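You operate a simulated robot arm through the tools that you are given. There is no shell and no other tool. Be economical: measure what you need, move in short steps, check, and stop when the job is done.

The job below is to be done with a simulated robot arm. You get a single attempt, and the scene is never put back.

JOB
Churn the cream to butter and drain the buttermilk into the white jug.
Fine: jug under the spout first, white lever fully open, shut again once the churn is drained, nothing spilt. Set down upright: what you pick out.

It is judged by the outcome, as a careful person would: the job done as asked, and still so three seconds after it is handed in. It fails if anything else is knocked over, pushed out of place, dropped, spilled or broken.

ROBOT AND FRAMES
A 7-joint arm with a fingered hand on a trunk, on a base that drives. Base frame: it is fixed to the floor where the robot stands at the start and does not move with it; the origin is under the middle of the robot, x ahead of it, y to its left, z up. Readings come in cm, rad, newtons and seconds.
With the tool pointing down near the work surface it reaches from about 10 to 72 cm from the robot's upright axis, wherever it stands. Its first joint turns from -1.204 to 3.002 rad. Places, roughly: churn [90, 0, 110]; cold lever [100, 20, 100]; crank [90, 0, 130]; spot under the churn's spout [80, 10, 90]; white lever [90, 10, 110]. Payload 3.4 kg.
The TCP is the grasp point between the finger pads, 3.9 cm short of the fingertips. In the tool frame z runs along the fingers and y along their closing line. Largest opening 18 cm; the body of the gripper starts 11.1 cm behind the TCP. The gripper is a hand of 3 fingers: y runs from the thumb to the fingers, the wrist lies at [0, 0, -26.2] in the tool frame, and closing takes about 1.5 s.
Orientation is that of the tool frame in the base frame, as a unit quaternion [x, y, z, w]. With the fingers straight down and closing along the base's y, the tool's x points along the base's -x, its y along +y and its z along -z.

CONTROLS
- The arm moves only by the tool jog_arm. Its argument "moves" is a list of rows, each an object (a shift or turn left out is 0, a gripper value left out holds the last) with "delta_rot": the turn, a rotation vector about the tool's x, y, z in degrees, a list of three; "delta_pos": the shift along the tool's x, y, z in m, a list of three; "fingers": the closure in counts, from 0 (fully open) to 255 (shut). In form: [{"delta_rot": [wx, wy, wz], "delta_pos": [tx, ty, tz], "fingers": fingers}, ...]. A call has 1 to 8 rows; each row shifts and turns the commanded pose from where the row before left it, along the tool's axes as they then stand. Each row takes 0.2 s and may step no farther than 5 cm and 0.15 rad from the row before; otherwise, or with a gripper value out of range, the whole call is refused. A pose out of reach is approached as far as the arm can. The call stops where the force on the tool passes 40 N (or 10 N more than at its start, if that is more) or the arm is blocked; 0.2 s more then pass. Each finger travels about 7.2 cm/s and halts on what it meets, pressing with about 32 N; the grip force reading is that of the motor and also rises with nothing between the fingers. The clock runs only during rows and for 0.2 s after the last one: add rows that do not move to give the fingers time. It gives the time, the measured TCP pose, the force on the tool (base axes), the opening and the grip force at its end, in the units of the frame above (readings bear some noise), with the torque about the TCP (base axes, N m) and any sound that the robot's microphone picked up.
- Cameras (640 x 400 px; columns grow to the right, rows downward): "scene" is now at [5.33, -1.32, 196.15]; the picture's right is [-0.14, -0.99, -0.00], its down [-0.79, 0.11, -0.61] and it looks along [0.60, -0.08, -0.80] (base axes); focal length 269 px, centre (320, 200). "wrist" rides on the gripper at [6.3, -3.6, -12.8] in the tool frame; the picture's right is [0.50, 0.87, 0.00], its down [-0.75, 0.43, -0.49] and it looks along [-0.43, 0.25, 0.87] (tool axes); focal length 226 px, centre (320, 200). There is no depth. A picture from a camera that has moved, and an enlarged one, comes with that camera's place and axes in the base frame and with its lens.
- get_image(camera): a new picture of that camera. No time passes.
- lift_body(by): slides the trunk up (or, below 0, down) by that many cm; the arm and the scene camera ride with it, the base frame stays. It gives what a move gives, with no picture.
- steer(legs): drives the robot by 1 to 6 legs, each [ahead, left, turn to the left] in cm, cm and rad, along the robot's own axes; the way and the turn of a leg run together, so that a leg with both is an arc; at most 150 cm and 3.142 rad a leg. The arm and the cameras ride along, it lands a little off, and it stops where it bumps. It gives what a move gives.
- set_grasp(shape): the hand has 3 fingers and takes this shape, open, in about a second: jaw (thumb against the fingers, like two jaws); tri (thumb and two fingers); tip (a fingertip pinch); poke (one finger out to press); point (the index stretched); flat (the hand flat); cup (the hand cupped); fist (a fist). The gripper value then closes the fingers along that shape, each until it touches; the sizes above hold for jaw. It gives what a move gives, with no picture.
- aim_head(pan, tilt): turns the head with the scene camera to pan (to the left, within 2.496 rad either way) and tilt (down, from -0.506 to 1.204), counted from straight ahead of the robot. It gives what a move gives.
- inspect(camera, box): a new picture of the part [left, top, right, bottom] of that camera's present view, enlarged. No time passes.
- finish_job(): hands the job in; it is judged then, once.

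Go step by step. Nothing tells you exact positions but the pictures and the camera data: compare them with the known pose of the tool, close in by small moves and look again before you grip or let go. The budget is 120 turns and 90 pictures, counting those below and the enlarged ones. Unless the task says otherwise, let go and move clear before handing in, and close with one line.

The tools are called after "Emit:" as a command line: name --argument value ..., lists and objects as JSON in quotes. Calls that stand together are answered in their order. jog_arm: Moves the arm, as the interface text tells. Its arguments: {"type":"object","properties":{"moves":{"type":"array","items":{"type":"object","properties":{"delta_rot":{"type":"array","items":{"type":"number"}},"delta_pos":{"type":"array","items":{"type":"number"}},"fingers":{"type":"number"}}}}},"required":["moves"]} The other tools are called the same way: lift_body (by) slides the trunk up or down; set_grasp (shape) gives the hand a shape; steer (legs) drives the base; aim_head (pan, tilt) turns the head that bears the scene camera; get_image (camera) takes a picture; inspect (camera, box) takes an enlarged picture of a part of a camera's view; finish_job () hands the job in.

At the start:

```text
time: 0.0
ee_pos: [52.45, 3.01, 155.1]
tcp_rot: [-0.001, 1.0, 0.001, -0.001]
ft_force: [0.3, 0.9, 0.6]
torque: [0.01, 0.0, 0.0]
finger_gap: 17.99
grip_force: 0.0
shape: jaw
trunk travel left (down, up): [-44.0, 10.2]
robot x, y, heading: [0.28, -0.11, -0.002]
head pan, tilt: [-0.141, 0.916]
```

scene: 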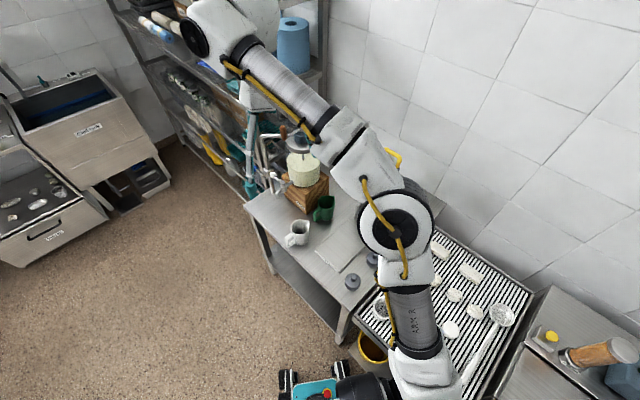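
wrist: 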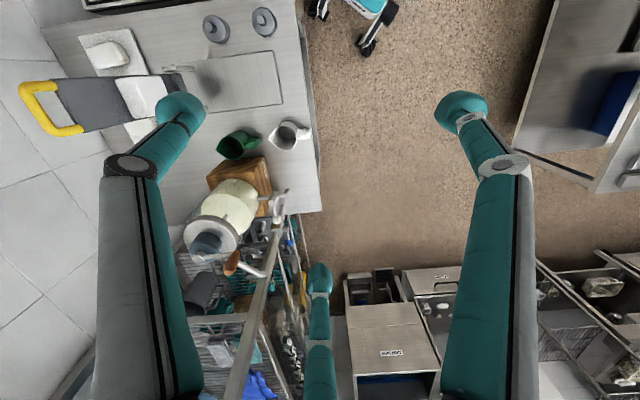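

I see the bench ahead with a glass/cream churn on a wooden block, a green and a white jug in front of it, and a shelf behind. I'll enlarge the churn area in both views.

Emit:
inspect --camera "scene" --box '[230, 100, 390, 300]'

Emit:
inspect --camera "wrist" --box '[170, 100, 350, 300]'

```text
2.00 times, centred on (310, 200) of scene
camera zoom: at [5.33, -1.32, 196.15], right [-0.14, -0.99, 0.0], down [-0.79, 0.11, -0.61], along [0.6, -0.08, -0.8], focal length 539 px, centre (340, 200)
```

zoom: 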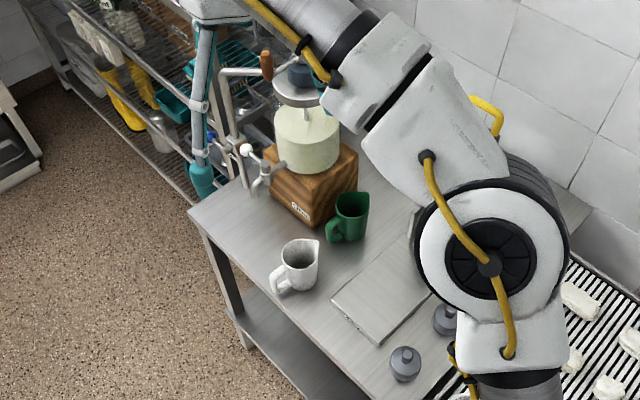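

```text
2.00 times, centred on (260, 200) of wrist
camera zoom: at [46.09, -0.69, 167.89], right [-0.5, 0.87, 0.0], down [0.75, 0.43, 0.49], along [0.43, 0.25, -0.87], focal length 452 px, centre (440, 200)
```

zoom: 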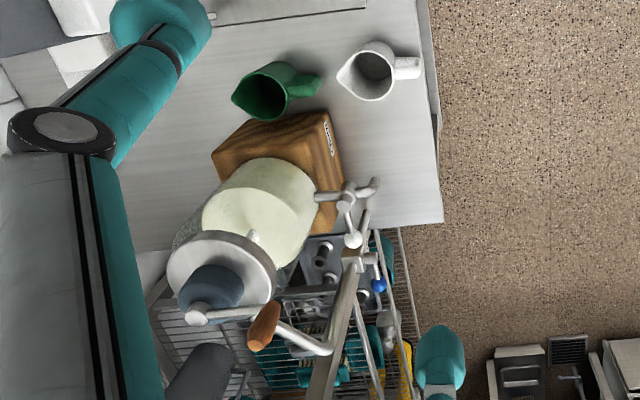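

I need to understand the crank, spout and levers before touching anything, so I enlarge further.

Emit:
inspect --camera "scene" --box '[265, 115, 335, 225]'

Emit:
inspect --camera "wrist" --box '[180, 165, 300, 285]'

```text
3.64 times, centred on (300, 170) of scene
camera zoom: at [5.33, -1.32, 196.15], right [-0.14, -0.99, 0.0], down [-0.79, 0.11, -0.61], along [0.6, -0.08, -0.8], focal length 979 px, centre (393, 309)
```

zoom: 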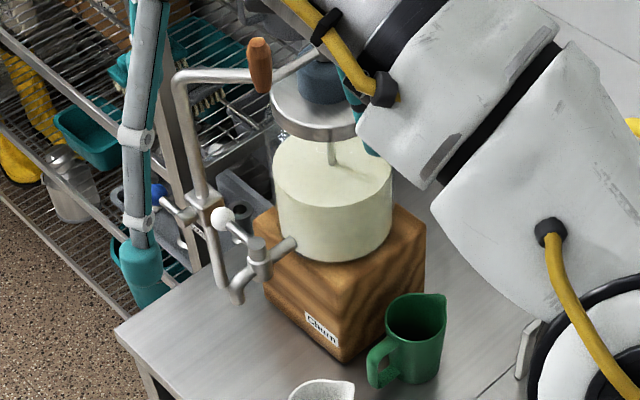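

```text
3.33 times, centred on (240, 225) of wrist
camera zoom: at [46.09, -0.69, 167.89], right [-0.5, 0.87, 0.0], down [0.75, 0.43, 0.49], along [0.43, 0.25, -0.87], focal length 754 px, centre (587, 117)
```

zoom: 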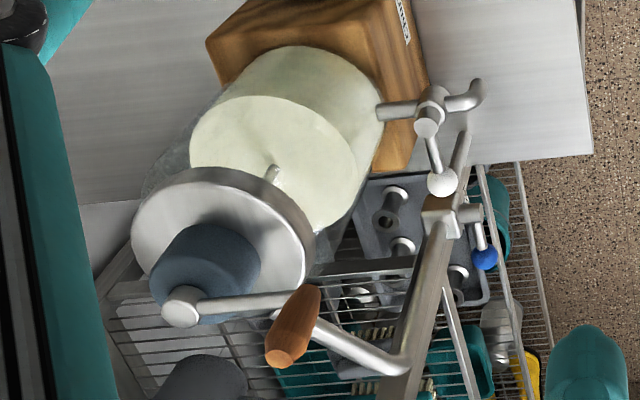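

The churn is a jar on a wooden block with a vertical-axis crank (wooden handle near [88,1,134]). Its side tap has a white ball on the +y side, and the faucet with a blue ball behind must be left alone. The white jug is near [66,-1], top about 99. I pull the hand back before driving along the bench.

Emit:
jog_arm --moves '[{"delta_pos": [0.04, 0, 0]}, {"delta_pos": [0.04, 0, 0]}, {"delta_pos": [0.04, 0, 0]}, {"delta_pos": [0.04, 0, 0]}, {"delta_pos": [0.04, 0, 0]}, {"delta_pos": [0, 0, 0]}]'

Emit:
aim_head --pan 0.5 --tilt 1.1

Emit:
get_image --camera "scene"

```text
time: 1.4
ee_pos: [32.48, 2.64, 155.13]
tcp_rot: [0.0, 1.0, 0.0, 0.001]
ft_force: [0.1, 1.4, -0.1]
torque: [-0.02, 0.0, 0.02]
finger_gap: 18.01
grip_force: 0.1
shape: jaw
trunk travel left (down, up): [-44.0, 10.2]
robot x, y, heading: [0.0, 0.05, 0.001]
head pan, tilt: [-0.141, 0.916]
```

```text
time: 2.4
ee_pos: [32.22, 2.93, 155.21]
tcp_rot: [0.0, 1.0, 0.0, 0.0]
ft_force: [-1.3, 0.1, -0.1]
torque: [0.0, -0.02, 0.01]
finger_gap: 17.97
grip_force: 0.0
shape: jaw
trunk travel left (down, up): [-44.0, 10.2]
robot x, y, heading: [-0.1, 0.28, 0.003]
head pan, tilt: [0.499, 1.1]
```

```text
83 pictures are left
camera scene: at [3.38, 2.61, 194.91], right [0.48, -0.88, 0.0], down [-0.78, -0.42, -0.45], along [0.4, 0.22, -0.89], focal length 269 px, centre (320, 200)
```

scene: 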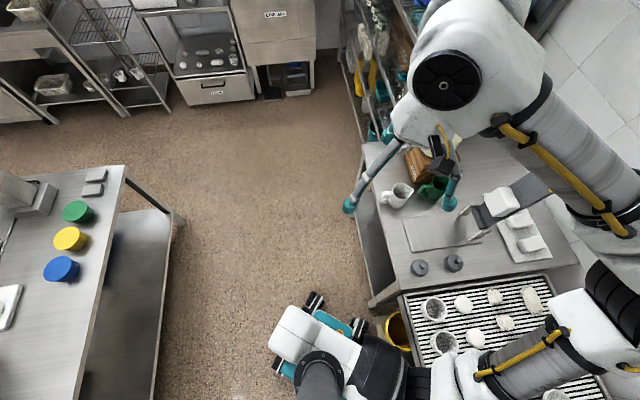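

The floor to the left is free. I drive out to the left first, then along the bench edge.

Emit:
steer --legs '[[0, 10, 0], [40, 26, 0]]'

Emit:
aim_head --pan -0.6 --tilt 0.9

Emit:
get_image --camera "scene"

Emit:
get_image --camera "wrist"

```text
time: 6.0
ee_pos: [72.86, 43.26, 154.72]
tcp_rot: [0.003, 1.0, -0.016, 0.001]
ft_force: [0.2, 0.6, -0.2]
torque: [-0.08, 0.0, 0.02]
finger_gap: 17.99
grip_force: 0.0
shape: jaw
trunk travel left (down, up): [-44.0, 10.2]
robot x, y, heading: [40.64, 36.65, -0.013]
head pan, tilt: [0.499, 1.1]
```

```text
time: 7.4
ee_pos: [72.91, 32.86, 154.7]
tcp_rot: [0.003, 1.0, 0.017, -0.001]
ft_force: [0.6, -1.5, -0.2]
torque: [0.03, 0.1, -0.04]
finger_gap: 18.0
grip_force: 0.1
shape: jaw
trunk travel left (down, up): [-44.0, 10.2]
robot x, y, heading: [40.24, 35.51, -0.005]
head pan, tilt: [-0.6, 0.901]
```

```text
82 pictures are left
camera scene: at [45.02, 23.34, 195.72], right [-0.57, -0.82, -0.03], down [-0.65, 0.47, -0.6], along [0.5, -0.32, -0.8], focal length 269 px, centre (320, 200)
```

scene: 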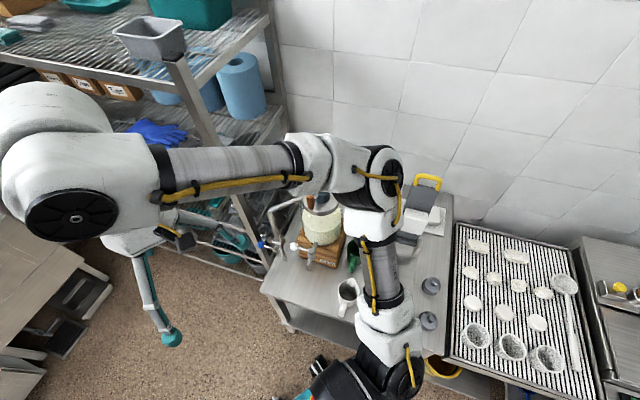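

```text
81 pictures are left
camera wrist: at [66.74, 28.91, 167.4], right [-0.5, 0.87, 0.03], down [0.76, 0.41, 0.5], along [0.42, 0.27, -0.86], focal length 226 px, centre (320, 200)
```

wrist: 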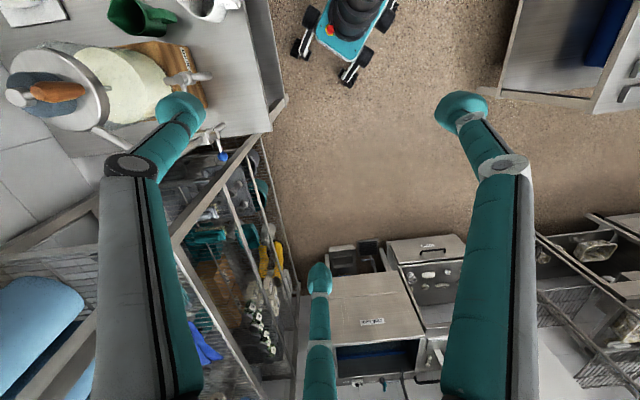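

The base is in place. I'll turn the hand so it can work from the side, from the bench edge towards the tap, starting with a yaw.

Emit:
jog_arm --moves '[{"delta_rot": [0, 0, 8.1]}, {"delta_rot": [0, 0, 8.1]}, {"delta_rot": [0, 0, 8.1]}, {"delta_rot": [0, 0, 8.1]}, {"delta_rot": [0, 0, 8.1]}, {"delta_rot": [0, 0, 8.1]}, {"delta_rot": [0, 0, 8.1]}, {"delta_rot": [0, 0, 0]}]'

Emit:
jog_arm --moves '[{"delta_rot": [0, -8, 0]}, {"delta_rot": [0, -8, 0]}, {"delta_rot": [0, -8, 0]}, {"delta_rot": [0, -8, 0]}, {"delta_rot": [0, 0, 0]}]'

Emit:
get_image --camera "wrist"

Emit:
get_image --camera "scene"

```text
time: 9.4
ee_pos: [71.92, 43.16, 154.8]
tcp_rot: [0.477, 0.879, -0.011, 0.009]
ft_force: [-0.9, 0.4, -0.4]
torque: [-0.14, -0.11, 0.0]
finger_gap: 17.99
grip_force: 0.0
shape: jaw
trunk travel left (down, up): [-44.0, 10.2]
robot x, y, heading: [40.2, 36.05, -0.008]
head pan, tilt: [-0.6, 0.901]
stopped in row 8: the arm was blocked; the commanded pose is now the measured one
```

```text
time: 10.6
ee_pos: [72.24, 40.11, 154.85]
tcp_rot: [0.458, 0.843, -0.138, 0.246]
ft_force: [-1.0, 0.8, -0.4]
torque: [-0.05, -0.01, 0.02]
finger_gap: 18.01
grip_force: 0.2
shape: jaw
trunk travel left (down, up): [-44.0, 10.2]
robot x, y, heading: [40.14, 35.58, -0.009]
head pan, tilt: [-0.6, 0.901]
```

```text
80 pictures are left
camera wrist: at [62.68, 48.48, 162.28], right [0.5, 0.82, -0.27], down [0.57, -0.07, 0.82], along [0.65, -0.56, -0.5], focal length 226 px, centre (320, 200)
```

wrist: 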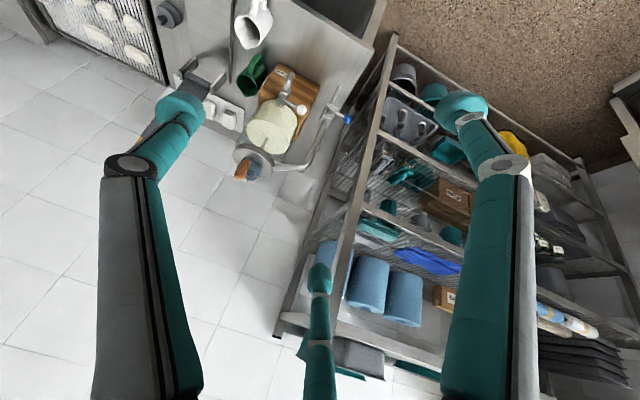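

```text
79 pictures are left
camera scene: at [44.18, 36.55, 196.28], right [-0.57, -0.82, 0.02], down [-0.64, 0.43, -0.63], along [0.51, -0.37, -0.77], focal length 269 px, centre (320, 200)
```

scene: 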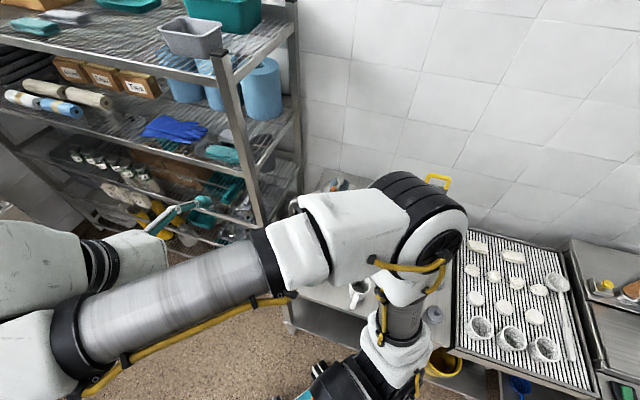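

The readings show the body still swaying after the drive. I'll let it settle before doing anything precise.

Emit:
jog_arm --moves '[{}, {}, {}, {}, {}, {}, {}, {}]'

Emit:
jog_arm --moves '[{}, {}, {}]'

Emit:
jog_arm --moves '[{}, {}, {}, {}]'

```text
time: 12.4
ee_pos: [72.33, 40.69, 154.79]
tcp_rot: [0.458, 0.843, -0.138, 0.246]
ft_force: [-0.6, 0.2, -0.6]
torque: [-0.04, -0.06, 0.0]
finger_gap: 18.0
grip_force: 0.0
shape: jaw
trunk travel left (down, up): [-44.0, 10.2]
robot x, y, heading: [40.3, 35.92, -0.009]
head pan, tilt: [-0.6, 0.901]
```

```text
time: 13.4
ee_pos: [71.93, 35.32, 155.07]
tcp_rot: [0.464, 0.844, -0.122, 0.239]
ft_force: [-1.0, -0.2, 1.2]
torque: [0.15, 0.03, 0.03]
finger_gap: 18.0
grip_force: 0.1
shape: jaw
trunk travel left (down, up): [-44.0, 10.2]
robot x, y, heading: [40.55, 35.96, -0.006]
head pan, tilt: [-0.6, 0.901]
stopped in row 3: the arm was blocked; the commanded pose is now the measured one
```

```text
time: 14.6
ee_pos: [72.16, 35.48, 154.86]
tcp_rot: [0.464, 0.844, -0.124, 0.239]
ft_force: [0.3, 0.3, 0.0]
torque: [-0.02, 0.0, -0.02]
finger_gap: 18.0
grip_force: 0.2
shape: jaw
trunk travel left (down, up): [-44.0, 10.2]
robot x, y, heading: [40.29, 35.37, -0.011]
head pan, tilt: [-0.6, 0.901]
stopped in row 4: the arm was blocked; the commanded pose is now the measured one
```

Emit:
jog_arm --moves '[{}, {}, {}, {}, {}, {}, {}, {}]'

Emit:
jog_arm --moves '[{}, {}, {}, {}, {}, {}, {}, {}]'

Emit:
get_image --camera "scene"

```text
time: 16.4
ee_pos: [72.09, 36.64, 154.88]
tcp_rot: [0.464, 0.844, -0.127, 0.239]
ft_force: [0.2, 0.1, 0.7]
torque: [0.03, 0.03, 0.02]
finger_gap: 18.0
grip_force: 0.0
shape: jaw
trunk travel left (down, up): [-44.0, 10.2]
robot x, y, heading: [40.32, 35.3, -0.019]
head pan, tilt: [-0.6, 0.901]
```

```text
time: 18.2
ee_pos: [72.0, 37.65, 154.93]
tcp_rot: [0.463, 0.843, -0.131, 0.242]
ft_force: [-0.7, -0.1, 0.5]
torque: [0.0, 0.0, 0.0]
finger_gap: 17.99
grip_force: 0.1
shape: jaw
trunk travel left (down, up): [-44.0, 10.2]
robot x, y, heading: [40.12, 35.87, -0.009]
head pan, tilt: [-0.6, 0.901]
```

```text
78 pictures are left
camera scene: at [43.83, 28.01, 196.11], right [-0.57, -0.82, -0.01], down [-0.64, 0.46, -0.61], along [0.51, -0.34, -0.79], focal length 269 px, centre (320, 200)
```

scene: 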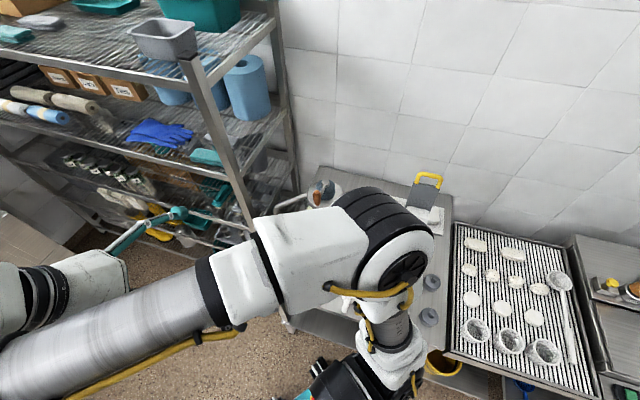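

The body sways on its mount, and a lower trunk should steady it. I lower it 12 cm, which still leaves the elbow well above the jugs, and check again.

Emit:
lift_body --by -12

Emit:
jog_arm --moves '[{}, {}, {}, {}, {}, {}, {}, {}]'

Emit:
jog_arm --moves '[{}, {}, {}, {}, {}, {}, {}, {}]'

Emit:
get_image --camera "wrist"

```text
time: 19.7
ee_pos: [72.06, 30.72, 143.22]
tcp_rot: [0.469, 0.845, -0.111, 0.234]
ft_force: [-0.7, -1.4, 1.9]
torque: [0.13, 0.06, 0.01]
finger_gap: 17.97
grip_force: 0.1
shape: jaw
trunk travel left (down, up): [-32.0, 22.2]
robot x, y, heading: [40.03, 34.67, -0.007]
head pan, tilt: [-0.6, 0.901]
```

```text
time: 21.7
ee_pos: [71.81, 39.81, 142.93]
tcp_rot: [0.459, 0.842, -0.136, 0.246]
ft_force: [0.0, 0.5, -1.2]
torque: [-0.12, -0.06, -0.04]
finger_gap: 18.0
grip_force: 0.0
shape: jaw
trunk travel left (down, up): [-32.0, 22.2]
robot x, y, heading: [40.09, 35.46, -0.009]
head pan, tilt: [-0.6, 0.901]
stopped in row 8: the arm was blocked; the commanded pose is now the measured one
```

```text
time: 23.7
ee_pos: [71.86, 40.03, 143.01]
tcp_rot: [0.459, 0.843, -0.136, 0.247]
ft_force: [-0.5, 0.6, 0.3]
torque: [0.05, -0.01, 0.02]
finger_gap: 18.01
grip_force: 0.1
shape: jaw
trunk travel left (down, up): [-32.0, 22.2]
robot x, y, heading: [40.45, 35.42, -0.007]
head pan, tilt: [-0.6, 0.901]
stopped in row 8: the arm was blocked; the commanded pose is now the measured one
```

```text
77 pictures are left
camera wrist: at [62.25, 48.37, 150.42], right [0.5, 0.82, -0.27], down [0.57, -0.07, 0.82], along [0.65, -0.56, -0.5], focal length 226 px, centre (320, 200)
```

wrist: 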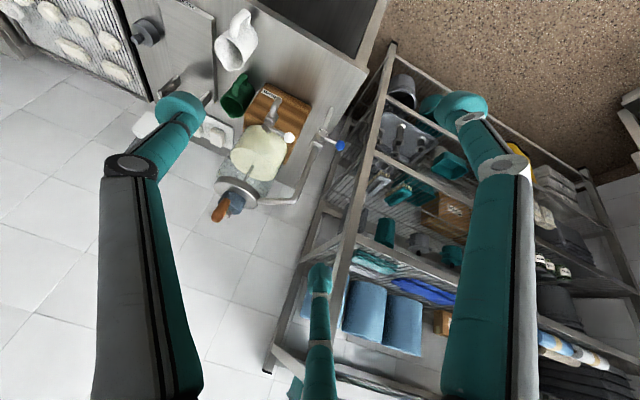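

Emit:
jog_arm --moves '[{}]'

Emit:
jog_arm --moves '[{}]'

Emit:
jog_arm --moves '[{}]'

Emit:
jog_arm --moves '[{}]'

Emit:
jog_arm --moves '[{}]'

Emit:
jog_arm --moves '[{}]'

Emit:
jog_arm --moves '[{}]'

Emit:
jog_arm --moves '[{}]'

```text
time: 24.1
ee_pos: [72.04, 37.53, 142.96]
tcp_rot: [0.462, 0.844, -0.128, 0.242]
ft_force: [0.4, -0.1, 0.3]
torque: [0.05, 0.03, -0.01]
finger_gap: 17.98
grip_force: 0.1
shape: jaw
trunk travel left (down, up): [-32.0, 22.2]
robot x, y, heading: [40.16, 35.87, -0.007]
head pan, tilt: [-0.6, 0.901]
```

```text
time: 24.5
ee_pos: [71.89, 41.23, 143.03]
tcp_rot: [0.458, 0.842, -0.139, 0.249]
ft_force: [-0.2, 0.5, 0.5]
torque: [-0.08, -0.05, 0.0]
finger_gap: 18.0
grip_force: 0.1
shape: jaw
trunk travel left (down, up): [-32.0, 22.2]
robot x, y, heading: [39.75, 36.09, -0.007]
head pan, tilt: [-0.6, 0.901]
```

```text
time: 25.1
ee_pos: [71.67, 43.03, 142.74]
tcp_rot: [0.456, 0.841, -0.145, 0.252]
ft_force: [-0.6, 1.4, -1.0]
torque: [-0.14, -0.07, 0.01]
finger_gap: 17.97
grip_force: 0.0
shape: jaw
trunk travel left (down, up): [-32.0, 22.2]
robot x, y, heading: [40.28, 35.86, -0.007]
head pan, tilt: [-0.6, 0.901]
stopped in row 1: the arm was blocked; the commanded pose is now the measured one
```

```text
time: 25.7
ee_pos: [71.71, 35.0, 143.26]
tcp_rot: [0.464, 0.843, -0.124, 0.241]
ft_force: [0.5, -0.2, 0.4]
torque: [0.07, 0.07, 0.0]
finger_gap: 18.01
grip_force: 0.2
shape: jaw
trunk travel left (down, up): [-32.0, 22.2]
robot x, y, heading: [40.05, 34.12, -0.011]
head pan, tilt: [-0.6, 0.901]
stopped in row 1: the arm was blocked; the commanded pose is now the measured one
```

```text
time: 26.3
ee_pos: [71.58, 37.07, 143.33]
tcp_rot: [0.462, 0.843, -0.128, 0.245]
ft_force: [-0.9, -0.5, -0.3]
torque: [0.09, 0.04, 0.01]
finger_gap: 17.99
grip_force: 0.1
shape: jaw
trunk travel left (down, up): [-32.0, 22.2]
robot x, y, heading: [40.15, 34.83, -0.008]
head pan, tilt: [-0.6, 0.901]
stopped in row 1: the arm was blocked; the commanded pose is now the measured one
```

```text
time: 26.7
ee_pos: [71.63, 39.58, 143.03]
tcp_rot: [0.46, 0.842, -0.135, 0.246]
ft_force: [0.0, -0.1, 0.4]
torque: [-0.02, 0.02, 0.02]
finger_gap: 18.01
grip_force: 0.1
shape: jaw
trunk travel left (down, up): [-32.0, 22.2]
robot x, y, heading: [40.01, 35.41, -0.004]
head pan, tilt: [-0.6, 0.901]
```

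```text
time: 27.1
ee_pos: [71.72, 37.8, 143.28]
tcp_rot: [0.462, 0.842, -0.131, 0.245]
ft_force: [0.4, 0.1, -0.3]
torque: [0.03, 0.02, -0.02]
finger_gap: 18.01
grip_force: 0.0
shape: jaw
trunk travel left (down, up): [-32.0, 22.2]
robot x, y, heading: [39.94, 35.01, 0.002]
head pan, tilt: [-0.6, 0.901]
```

```text
time: 27.5
ee_pos: [71.69, 38.48, 143.12]
tcp_rot: [0.461, 0.842, -0.132, 0.245]
ft_force: [1.2, 0.9, 0.0]
torque: [-0.05, -0.02, 0.0]
finger_gap: 18.0
grip_force: 0.0
shape: jaw
trunk travel left (down, up): [-32.0, 22.2]
robot x, y, heading: [39.83, 35.05, -0.007]
head pan, tilt: [-0.6, 0.901]
```

The sway dies out in a few seconds if I stay still, so I'll make gentle moves with settling rows. I continue tilting to 60° from vertical.

Emit:
jog_arm --moves '[{"delta_rot": [0, -4, 0]}, {"delta_rot": [0, -5, 0]}, {"delta_rot": [0, -5, 0]}, {"delta_rot": [0, -5, 0]}, {"delta_rot": [0, -5, 0]}, {"delta_rot": [0, -4, 0]}, {}, {}]'

Emit:
jog_arm --moves '[{}, {}, {}, {}, {}, {}, {}, {}]'

Emit:
get_image --camera "wrist"

Emit:
get_image --camera "scene"

```text
time: 29.3
ee_pos: [75.46, 39.65, 137.41]
tcp_rot: [0.413, 0.758, -0.243, 0.444]
ft_force: [-1.2, 0.9, -0.8]
torque: [-0.06, -0.04, -0.03]
finger_gap: 18.0
grip_force: 0.2
shape: jaw
out of reach, approached as far as the arm can: row 1, 2, 3, 4, 5, 6
trunk travel left (down, up): [-32.0, 22.2]
robot x, y, heading: [40.07, 35.68, -0.013]
head pan, tilt: [-0.6, 0.901]
```

```text
time: 31.1
ee_pos: [75.53, 39.68, 137.48]
tcp_rot: [0.413, 0.757, -0.243, 0.443]
ft_force: [0.3, -1.0, -0.6]
torque: [0.01, -0.02, -0.01]
finger_gap: 18.01
grip_force: 0.0
shape: jaw
trunk travel left (down, up): [-32.0, 22.2]
robot x, y, heading: [40.24, 35.35, -0.009]
head pan, tilt: [-0.6, 0.901]
```

```text
76 pictures are left
camera wrist: at [64.71, 49.69, 138.28], right [0.6, 0.67, -0.44], down [0.33, 0.29, 0.9], along [0.73, -0.68, -0.05], focal length 226 px, centre (320, 200)
```

wrist: 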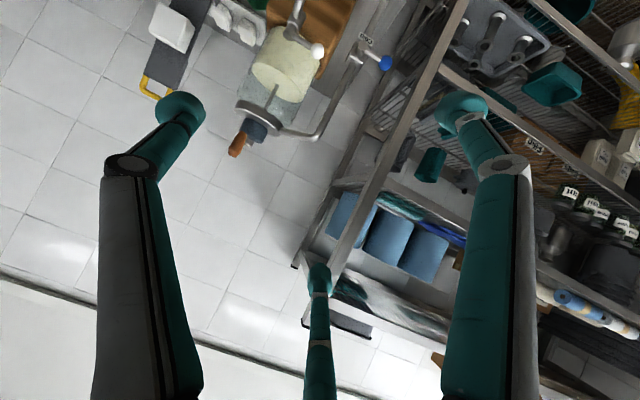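

```text
75 pictures are left
camera scene: at [48.36, 32.74, 184.33], right [-0.57, -0.82, 0.01], down [-0.64, 0.44, -0.62], along [0.51, -0.36, -0.78], focal length 269 px, centre (320, 200)
```

scene: 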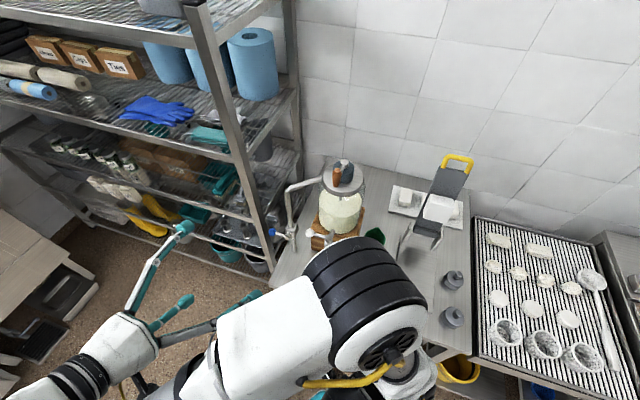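

Everything is steady now. I move slowly towards a standoff beside the white jug.

Emit:
jog_arm --moves '[{"delta_pos": [0.01, -0.014, 0.013]}, {"delta_pos": [0.0146, -0.019, 0.0178]}, {"delta_pos": [0.0146, -0.019, 0.0178]}, {"delta_pos": [0.0146, -0.019, 0.0178]}, {"delta_pos": [0.0146, -0.019, 0.0178]}, {"delta_pos": [0.0146, -0.019, 0.0178]}, {"delta_pos": [0.01, -0.014, 0.013]}, {}]'

Emit:
jog_arm --moves '[{}, {}, {}, {}, {}, {}]'

Emit:
get_image --camera "wrist"

Emit:
get_image --camera "scene"

```text
time: 32.9
ee_pos: [67.76, 27.73, 123.66]
tcp_rot: [0.414, 0.757, -0.241, 0.443]
ft_force: [-0.3, 0.5, 1.0]
torque: [-0.02, 0.0, -0.01]
finger_gap: 18.01
grip_force: 0.0
shape: jaw
trunk travel left (down, up): [-32.0, 22.2]
robot x, y, heading: [40.4, 35.17, -0.006]
head pan, tilt: [-0.6, 0.901]
```

```text
time: 34.3
ee_pos: [67.68, 27.06, 123.6]
tcp_rot: [0.416, 0.758, -0.239, 0.441]
ft_force: [0.2, -1.2, 0.8]
torque: [-0.01, 0.01, 0.02]
finger_gap: 17.99
grip_force: 0.1
shape: jaw
trunk travel left (down, up): [-32.0, 22.2]
robot x, y, heading: [40.05, 35.03, -0.005]
head pan, tilt: [-0.6, 0.901]
```

```text
74 pictures are left
camera wrist: at [56.95, 36.96, 124.5], right [0.6, 0.68, -0.43], down [0.33, 0.28, 0.9], along [0.73, -0.68, -0.06], focal length 226 px, centre (320, 200)
```

wrist: 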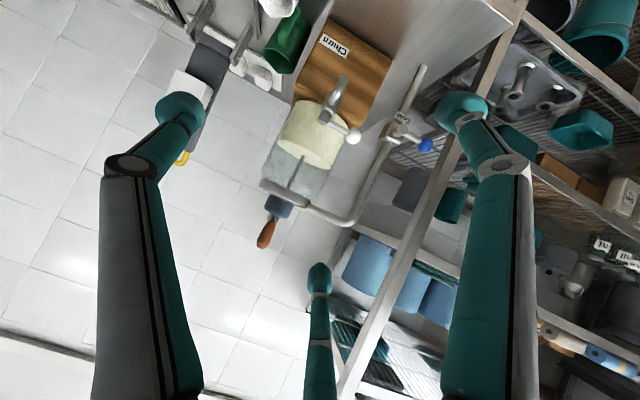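

```text
73 pictures are left
camera scene: at [48.32, 30.1, 184.28], right [-0.57, -0.82, 0.0], down [-0.64, 0.45, -0.62], along [0.51, -0.35, -0.79], focal length 269 px, centre (320, 200)
```

scene: 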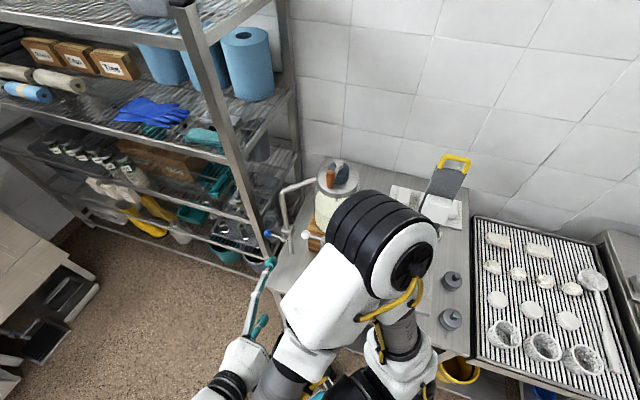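

Emit:
jog_arm --moves '[{"delta_pos": [0.012, -0.0142, 0.0135]}, {"delta_pos": [0.02, -0.0237, 0.0225]}, {"delta_pos": [0.02, -0.0237, 0.0225]}, {"delta_pos": [0.02, -0.0237, 0.0225]}, {"delta_pos": [0.02, -0.0237, 0.0225]}, {"delta_pos": [0.02, -0.0237, 0.0225]}, {"delta_pos": [0.02, -0.0237, 0.0225]}, {"delta_pos": [0.012, -0.0142, 0.0135]}]'

Emit:
jog_arm --moves '[{}, {}, {}, {}, {}, {}]'

Emit:
get_image --camera "wrist"

Emit:
get_image --camera "scene"

```text
time: 36.1
ee_pos: [62.18, 29.59, 115.04]
tcp_rot: [0.462, 0.761, -0.2, 0.409]
ft_force: [0.2, -0.3, -0.4]
torque: [-0.02, 0.02, -0.02]
finger_gap: 18.01
grip_force: 0.0
shape: jaw
out of reach, approached as far as the arm can: row 2, 3, 4, 5, 6, 7, 8
trunk travel left (down, up): [-32.0, 22.2]
robot x, y, heading: [39.93, 34.6, -0.004]
head pan, tilt: [-0.6, 0.901]
```

```text
time: 37.5
ee_pos: [61.93, 29.67, 114.89]
tcp_rot: [0.46, 0.763, -0.197, 0.408]
ft_force: [0.3, -0.2, 0.4]
torque: [0.02, -0.01, 0.01]
finger_gap: 17.98
grip_force: 0.0
shape: jaw
trunk travel left (down, up): [-32.0, 22.2]
robot x, y, heading: [39.63, 34.84, -0.01]
head pan, tilt: [-0.6, 0.901]
```

```text
72 pictures are left
camera wrist: at [51.61, 39.9, 117.11], right [0.63, 0.7, -0.34], down [0.34, 0.14, 0.93], along [0.7, -0.7, -0.15], focal length 226 px, centre (320, 200)
```

wrist: 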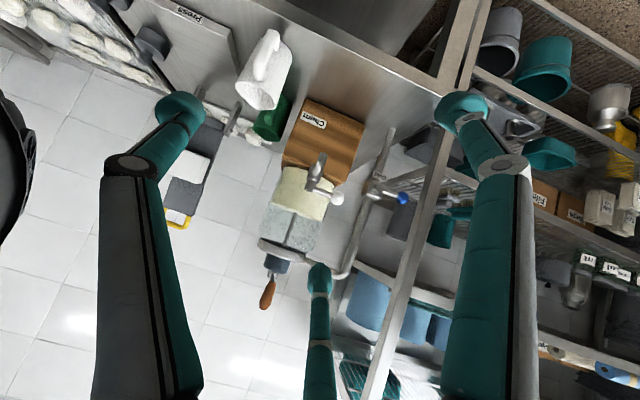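

```text
71 pictures are left
camera scene: at [48.26, 30.53, 184.3], right [-0.57, -0.82, 0.0], down [-0.64, 0.45, -0.62], along [0.51, -0.35, -0.78], focal length 269 px, centre (320, 200)
```

scene: 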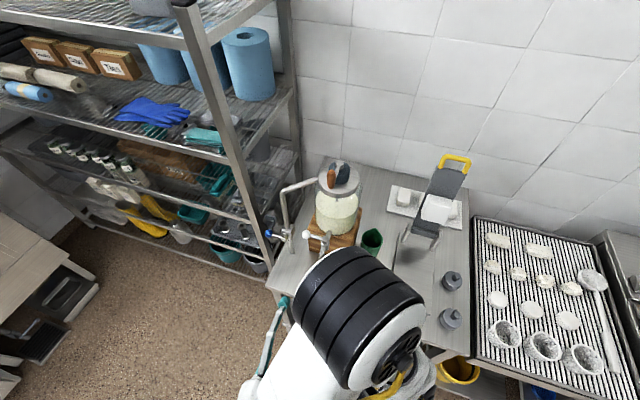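

The hand is folded too close to the body, so I back the base away from the bench a little and let it settle.

Emit:
steer --legs '[[-9, 17, 0]]'

Emit:
jog_arm --moves '[{}, {}, {}, {}, {}, {}, {}, {}]'

Emit:
jog_arm --moves '[{}, {}, {}, {}, {}, {}, {}, {}]'

Emit:
jog_arm --moves '[{}, {}, {}, {}, {}, {}, {}, {}]'

Emit:
jog_arm --moves '[{}, {}, {}]'

```text
time: 39.0
ee_pos: [53.04, 46.46, 114.79]
tcp_rot: [0.46, 0.765, -0.194, 0.408]
ft_force: [0.7, 0.0, -0.5]
torque: [0.05, -0.02, 0.02]
finger_gap: 18.03
grip_force: 0.0
shape: jaw
trunk travel left (down, up): [-32.0, 22.2]
robot x, y, heading: [31.18, 52.49, -0.008]
head pan, tilt: [-0.6, 0.901]
```

```text
time: 40.8
ee_pos: [53.04, 46.95, 115.12]
tcp_rot: [0.46, 0.764, -0.195, 0.408]
ft_force: [-0.5, 0.0, -0.3]
torque: [0.01, 0.01, -0.02]
finger_gap: 18.01
grip_force: 0.1
shape: jaw
trunk travel left (down, up): [-32.0, 22.2]
robot x, y, heading: [31.27, 52.26, -0.009]
head pan, tilt: [-0.6, 0.901]
```

```text
time: 42.6
ee_pos: [53.07, 47.18, 114.92]
tcp_rot: [0.46, 0.764, -0.195, 0.407]
ft_force: [-0.7, 0.3, 0.2]
torque: [0.01, 0.01, -0.04]
finger_gap: 18.0
grip_force: 0.1
shape: jaw
trunk travel left (down, up): [-32.0, 22.2]
robot x, y, heading: [31.24, 52.55, -0.009]
head pan, tilt: [-0.6, 0.901]
```

```text
time: 44.4
ee_pos: [52.92, 47.14, 115.04]
tcp_rot: [0.46, 0.764, -0.195, 0.408]
ft_force: [0.3, -0.3, -0.1]
torque: [-0.01, 0.0, -0.04]
finger_gap: 18.01
grip_force: 0.0
shape: jaw
trunk travel left (down, up): [-32.0, 22.2]
robot x, y, heading: [31.36, 52.63, -0.012]
head pan, tilt: [-0.6, 0.901]
```

```text
time: 45.2
ee_pos: [53.06, 47.34, 114.97]
tcp_rot: [0.46, 0.765, -0.195, 0.407]
ft_force: [-0.1, 0.1, -0.2]
torque: [0.02, 0.01, 0.03]
finger_gap: 17.97
grip_force: 0.2
shape: jaw
trunk travel left (down, up): [-32.0, 22.2]
robot x, y, heading: [31.0, 52.05, -0.009]
head pan, tilt: [-0.6, 0.901]
```

Settled. I level the closing line and approach the jug.

Emit:
jog_arm --moves '[{"delta_rot": [0, 0, -5.5]}, {"delta_pos": [-0.0057, -0.0079, 0.0176]}, {"delta_pos": [-0.0086, -0.0118, 0.0264]}, {"delta_pos": [-0.0086, -0.0118, 0.0264]}, {"delta_pos": [-0.0086, -0.0118, 0.0264]}, {"delta_pos": [-0.0086, -0.0118, 0.0264]}, {"delta_pos": [-0.0086, -0.0118, 0.0264]}, {"delta_pos": [-0.0057, -0.0079, 0.0176]}]'

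Emit:
jog_arm --moves '[{}, {}, {}, {}, {}, {}]'

Emit:
get_image --camera "wrist"

Emit:
get_image --camera "scene"

```text
time: 47.0
ee_pos: [53.68, 46.02, 114.9]
tcp_rot: [0.422, 0.785, -0.217, 0.399]
ft_force: [-0.2, 0.1, -0.2]
torque: [0.0, -0.04, 0.0]
finger_gap: 17.98
grip_force: 0.0
shape: jaw
out of reach, approached as far as the arm can: row 2, 3, 4, 5, 6, 7, 8
trunk travel left (down, up): [-32.0, 22.2]
robot x, y, heading: [31.22, 52.04, -0.008]
head pan, tilt: [-0.6, 0.901]
```

```text
time: 48.4
ee_pos: [53.67, 45.92, 114.99]
tcp_rot: [0.421, 0.785, -0.216, 0.399]
ft_force: [0.7, -0.3, 0.3]
torque: [-0.02, 0.0, 0.0]
finger_gap: 18.02
grip_force: 0.0
shape: jaw
trunk travel left (down, up): [-32.0, 22.2]
robot x, y, heading: [30.8, 52.06, -0.002]
head pan, tilt: [-0.6, 0.901]
```

```text
70 pictures are left
camera wrist: at [42.94, 55.67, 117.46], right [0.56, 0.72, -0.41], down [0.39, 0.2, 0.9], along [0.73, -0.66, -0.17], focal length 226 px, centre (320, 200)
```

wrist: 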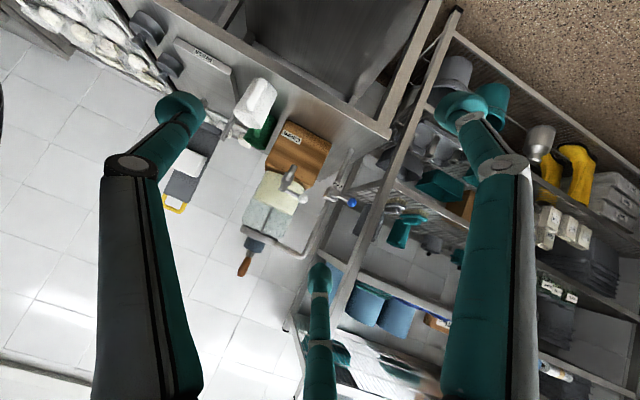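

```text
69 pictures are left
camera scene: at [39.4, 47.75, 184.3], right [-0.57, -0.82, 0.0], down [-0.64, 0.45, -0.62], along [0.51, -0.35, -0.78], focal length 269 px, centre (320, 200)
```

scene: 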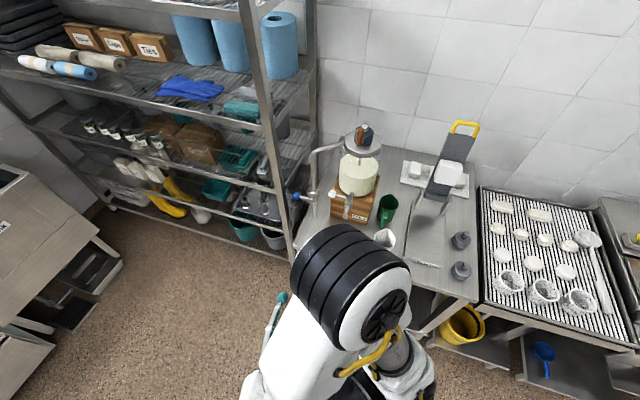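

The wrist is too near the robot's axis on this path, so I go around it: outward first, then across.

Emit:
jog_arm --moves '[{"delta_pos": [-0.0147, 0.0195, 0.02]}, {"delta_pos": [-0.0147, 0.0195, 0.02]}, {"delta_pos": [-0.0147, 0.0195, 0.02]}, {"delta_pos": [-0.0147, 0.0195, 0.02]}, {"delta_pos": [-0.0147, 0.0195, 0.02]}, {"delta_pos": [-0.0147, 0.0195, 0.02]}, {"delta_pos": [-0.0147, 0.0195, 0.02]}, {"delta_pos": [-0.0147, 0.0195, 0.02]}]'

Emit:
jog_arm --moves '[{}, {}, {"delta_pos": [-0.0155, -0.022, 0.0211]}, {"delta_pos": [-0.0155, -0.022, 0.0211]}, {"delta_pos": [-0.0155, -0.022, 0.0211]}, {"delta_pos": [-0.0155, -0.022, 0.0211]}, {"delta_pos": [-0.0155, -0.022, 0.0211]}, {}]'

Emit:
jog_arm --moves '[{}, {}, {}, {}, {}, {}]'

Emit:
get_image --camera "wrist"

Emit:
get_image --camera "scene"

```text
time: 50.2
ee_pos: [78.13, 38.28, 115.06]
tcp_rot: [0.422, 0.785, -0.217, 0.398]
ft_force: [-0.4, -0.9, -0.1]
torque: [0.0, 0.02, -0.01]
finger_gap: 17.99
grip_force: 0.1
shape: jaw
trunk travel left (down, up): [-32.0, 22.2]
robot x, y, heading: [31.05, 52.32, -0.009]
head pan, tilt: [-0.6, 0.901]
```

```text
time: 52.0
ee_pos: [79.24, 26.12, 114.2]
tcp_rot: [0.422, 0.785, -0.215, 0.399]
ft_force: [-0.8, 0.4, 0.0]
torque: [0.04, 0.01, 0.03]
finger_gap: 18.02
grip_force: 0.0
shape: jaw
out of reach, approached as far as the arm can: row 5, 6, 7
trunk travel left (down, up): [-32.0, 22.2]
robot x, y, heading: [31.12, 51.95, -0.007]
head pan, tilt: [-0.6, 0.901]
```

```text
time: 53.4
ee_pos: [79.23, 26.63, 114.35]
tcp_rot: [0.421, 0.785, -0.216, 0.4]
ft_force: [-0.6, -0.4, -1.0]
torque: [0.0, 0.02, 0.03]
finger_gap: 18.01
grip_force: 0.0
shape: jaw
trunk travel left (down, up): [-32.0, 22.2]
robot x, y, heading: [31.04, 52.16, -0.008]
head pan, tilt: [-0.6, 0.901]
```

```text
68 pictures are left
camera wrist: at [68.47, 36.37, 116.82], right [0.56, 0.72, -0.41], down [0.39, 0.2, 0.9], along [0.73, -0.66, -0.17], focal length 226 px, centre (320, 200)
```

wrist: 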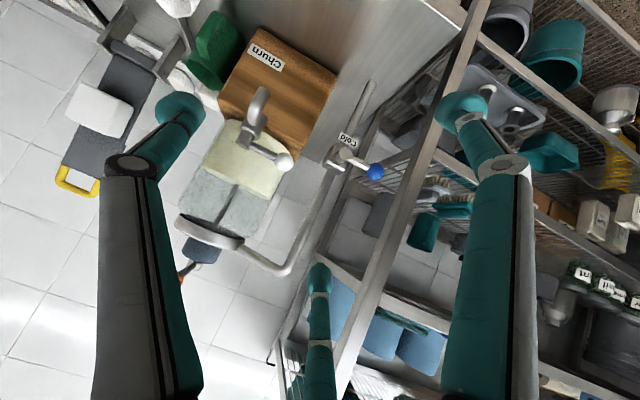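

```text
67 pictures are left
camera scene: at [39.61, 47.47, 184.28], right [-0.57, -0.82, 0.0], down [-0.64, 0.45, -0.62], along [0.51, -0.35, -0.79], focal length 269 px, centre (320, 200)
```

scene: 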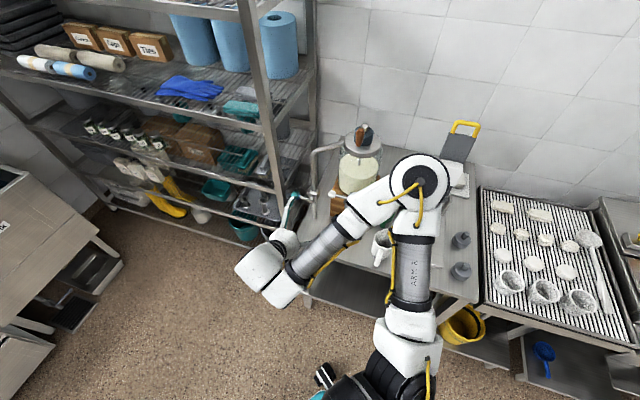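

The elbow folds on the robot's right, so targets should lie ahead-left of it. I raise the hand, turn the base right to face the bench, and let it settle.

Emit:
lift_body --by 10

Emit:
steer --legs '[[0, 0, -0.65], [0, 0, -0.65]]'

Emit:
jog_arm --moves '[{}, {}, {}, {}, {}, {}, {}, {}]'

Emit:
aim_head --pan 0.3 --tilt 0.9

Emit:
get_image --camera "scene"

```text
time: 54.8
ee_pos: [79.2, 26.6, 124.42]
tcp_rot: [0.422, 0.785, -0.217, 0.4]
ft_force: [0.1, -0.5, 0.0]
torque: [-0.01, -0.01, 0.02]
finger_gap: 18.01
grip_force: 0.1
shape: jaw
trunk travel left (down, up): [-42.0, 12.2]
robot x, y, heading: [30.92, 52.39, -0.008]
head pan, tilt: [-0.6, 0.901]
```

```text
time: 58.7
ee_pos: [19.35, -0.83, 124.47]
tcp_rot: [0.81, 0.37, -0.415, 0.188]
ft_force: [-0.9, 1.5, 0.7]
torque: [0.01, 0.01, 0.0]
finger_gap: 17.99
grip_force: 0.1
shape: jaw
trunk travel left (down, up): [-42.0, 12.2]
robot x, y, heading: [31.04, 52.08, -1.308]
head pan, tilt: [-0.6, 0.901]
```

```text
time: 60.5
ee_pos: [19.43, -0.62, 124.65]
tcp_rot: [0.81, 0.37, -0.415, 0.188]
ft_force: [0.2, 0.8, -1.0]
torque: [-0.02, -0.01, 0.0]
finger_gap: 17.97
grip_force: 0.1
shape: jaw
trunk travel left (down, up): [-42.0, 12.2]
robot x, y, heading: [31.26, 52.7, -1.311]
head pan, tilt: [-0.6, 0.901]
```

```text
time: 61.7
ee_pos: [19.39, -0.6, 124.68]
tcp_rot: [0.81, 0.369, -0.415, 0.188]
ft_force: [-0.6, 0.3, 0.9]
torque: [-0.02, -0.01, 0.01]
finger_gap: 17.99
grip_force: 0.2
shape: jaw
trunk travel left (down, up): [-42.0, 12.2]
robot x, y, heading: [30.95, 52.5, -1.311]
head pan, tilt: [0.3, 0.901]
```

```text
66 pictures are left
camera scene: at [33.94, 47.39, 194.29], right [-0.85, -0.53, 0.0], down [-0.42, 0.67, -0.62], along [0.33, -0.52, -0.78], focal length 269 px, centre (320, 200)
```

scene: 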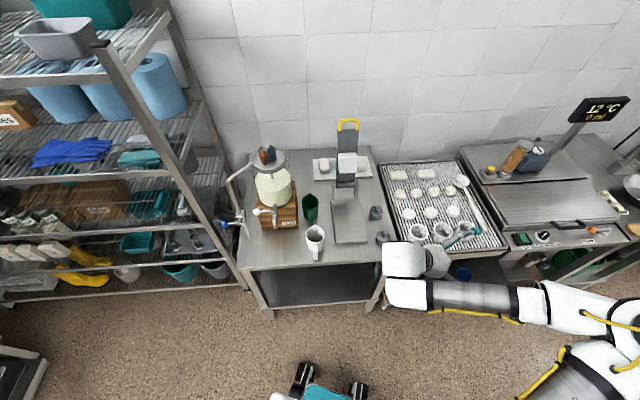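

Now the whole bench is in view. I enlarge the churn and turn the hand back towards the bench.

Emit:
inspect --camera "scene" --box '[210, 130, 350, 280]'

Emit:
jog_arm --moves '[{"delta_rot": [-6.46, 0, -4.72]}, {"delta_rot": [-6.46, 0, -4.72]}, {"delta_rot": [-6.46, 0, -4.72]}, {"delta_rot": [-6.46, 0, -4.72]}, {"delta_rot": [-6.46, 0, -4.72]}, {"delta_rot": [-6.46, 0, -4.72]}, {"delta_rot": [-6.46, 0, -4.72]}, {"delta_rot": [-6.46, 0, -4.72]}]'

Emit:
jog_arm --moves '[{"delta_rot": [-6.46, 0, -4.72]}, {}, {}, {}, {}, {}]'

Emit:
get_image --camera "scene"

```text
2.67 times, centred on (280, 205) of scene
camera zoom: at [33.94, 47.39, 194.29], right [-0.85, -0.53, 0.0], down [-0.42, 0.67, -0.62], along [0.33, -0.52, -0.78], focal length 718 px, centre (427, 187)
```

zoom: 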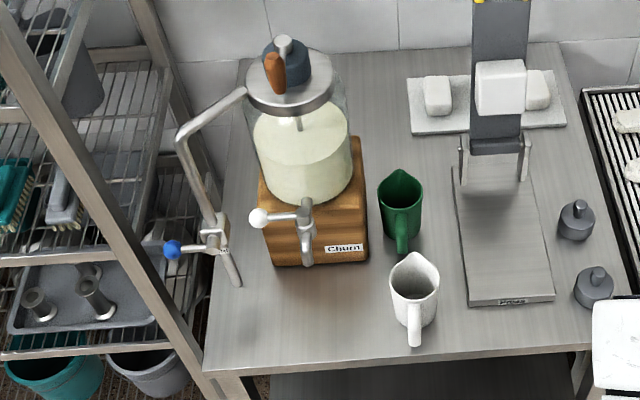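

```text
time: 63.5
ee_pos: [22.33, -6.27, 119.66]
tcp_rot: [0.518, 0.726, -0.265, 0.367]
ft_force: [0.0, 0.5, -0.3]
torque: [0.03, 0.01, 0.01]
finger_gap: 18.0
grip_force: 0.1
shape: jaw
out of reach, approached as far as the arm can: row 1, 2, 3, 4, 5
trunk travel left (down, up): [-42.0, 12.2]
robot x, y, heading: [30.7, 52.29, -1.311]
head pan, tilt: [0.3, 0.901]
```

```text
time: 64.9
ee_pos: [22.93, -6.11, 119.76]
tcp_rot: [0.464, 0.762, -0.239, 0.384]
ft_force: [-0.7, 0.6, 0.4]
torque: [0.01, -0.01, -0.02]
finger_gap: 17.99
grip_force: 0.0
shape: jaw
trunk travel left (down, up): [-42.0, 12.2]
robot x, y, heading: [31.11, 52.31, -1.307]
head pan, tilt: [0.3, 0.901]
```

```text
64 pictures are left
camera scene: at [34.12, 47.48, 194.29], right [-0.85, -0.53, 0.0], down [-0.42, 0.66, -0.62], along [0.33, -0.52, -0.78], focal length 269 px, centre (320, 200)
```

scene: 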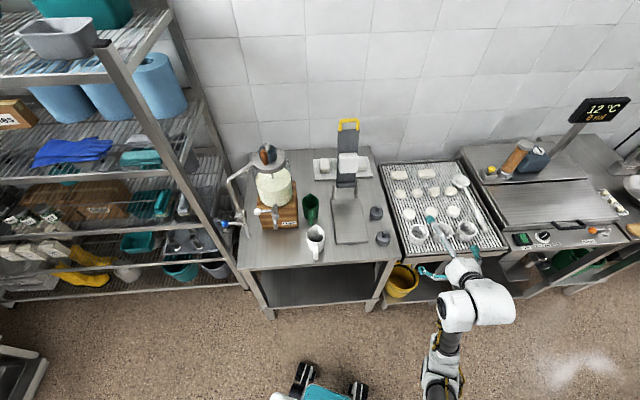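

Clear stereo now: outlet tip ≈ [80.8, 7.8, 101.6], bench top ≈ 86.8, jug axis ≈ [67, -0.9] with its rim at 97.2 and handle towards me, and lever ball ≈ [88.4, 8.4, 108] about a vertical pivot. The jug fits under with 4 cm to spare. I move to the jug standoff with the fingers part closed.

Emit:
jog_arm --moves '[{"delta_rot": [-5.3, 0, -3.9], "fingers": 95}, {"delta_pos": [-0.001, 0.036, 0.009]}, {"delta_pos": [-0.001, 0.036, 0.009]}, {"delta_pos": [-0.001, 0.036, 0.009]}, {"delta_pos": [-0.001, 0.036, 0.009]}, {"delta_pos": [-0.001, 0.036, 0.009]}, {"delta_pos": [-0.001, 0.036, 0.009]}, {}]'

Emit:
jog_arm --moves '[{"delta_pos": [-0.001, 0.036, 0.009]}, {"delta_pos": [-0.001, 0.036, 0.009]}, {"delta_pos": [-0.001, 0.036, 0.009]}, {"delta_pos": [-0.001, 0.036, 0.009]}, {"delta_pos": [0, 0.02, 0.005]}, {}, {}, {}]'

Emit:
jog_arm --moves '[{}, {}, {}, {}, {}]'

Emit:
get_image --camera "scene"

Emit:
get_image --camera "wrist"

```text
time: 66.7
ee_pos: [43.89, 1.17, 117.18]
tcp_rot: [0.421, 0.787, -0.217, 0.396]
ft_force: [0.9, 0.3, 0.3]
torque: [-0.01, 0.01, 0.01]
finger_gap: 11.32
grip_force: 0.1
shape: jaw
out of reach, approached as far as the arm can: row 2, 3
trunk travel left (down, up): [-42.0, 12.2]
robot x, y, heading: [31.34, 52.48, -1.312]
head pan, tilt: [0.3, 0.901]
```

```text
time: 68.5
ee_pos: [59.29, 6.93, 114.6]
tcp_rot: [0.421, 0.786, -0.217, 0.397]
ft_force: [0.5, -0.2, 0.7]
torque: [0.02, 0.0, 0.03]
finger_gap: 11.29
grip_force: 0.0
shape: jaw
trunk travel left (down, up): [-42.0, 12.2]
robot x, y, heading: [31.15, 51.96, -1.31]
head pan, tilt: [0.3, 0.901]
```

```text
time: 69.7
ee_pos: [59.26, 6.98, 114.69]
tcp_rot: [0.419, 0.787, -0.216, 0.398]
ft_force: [0.5, 0.0, 0.0]
torque: [0.02, -0.01, 0.02]
finger_gap: 11.32
grip_force: 0.1
shape: jaw
trunk travel left (down, up): [-42.0, 12.2]
robot x, y, heading: [31.13, 52.53, -1.309]
head pan, tilt: [0.3, 0.901]
```

```text
63 pictures are left
camera scene: at [34.37, 47.52, 194.28], right [-0.85, -0.53, 0.0], down [-0.42, 0.66, -0.62], along [0.33, -0.52, -0.78], focal length 269 px, centre (320, 200)
```

scene: 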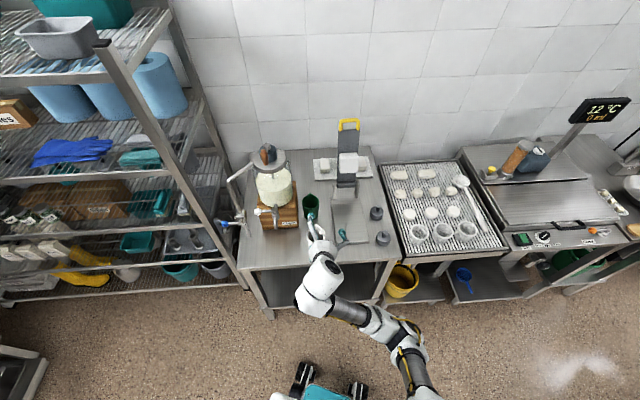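

```text
62 pictures are left
camera wrist: at [48.53, 16.74, 117.16], right [0.56, 0.72, -0.41], down [0.39, 0.2, 0.9], along [0.73, -0.66, -0.17], focal length 226 px, centre (320, 200)
```

wrist: 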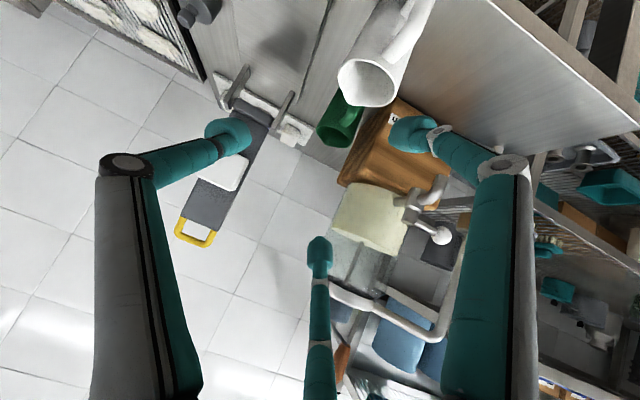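

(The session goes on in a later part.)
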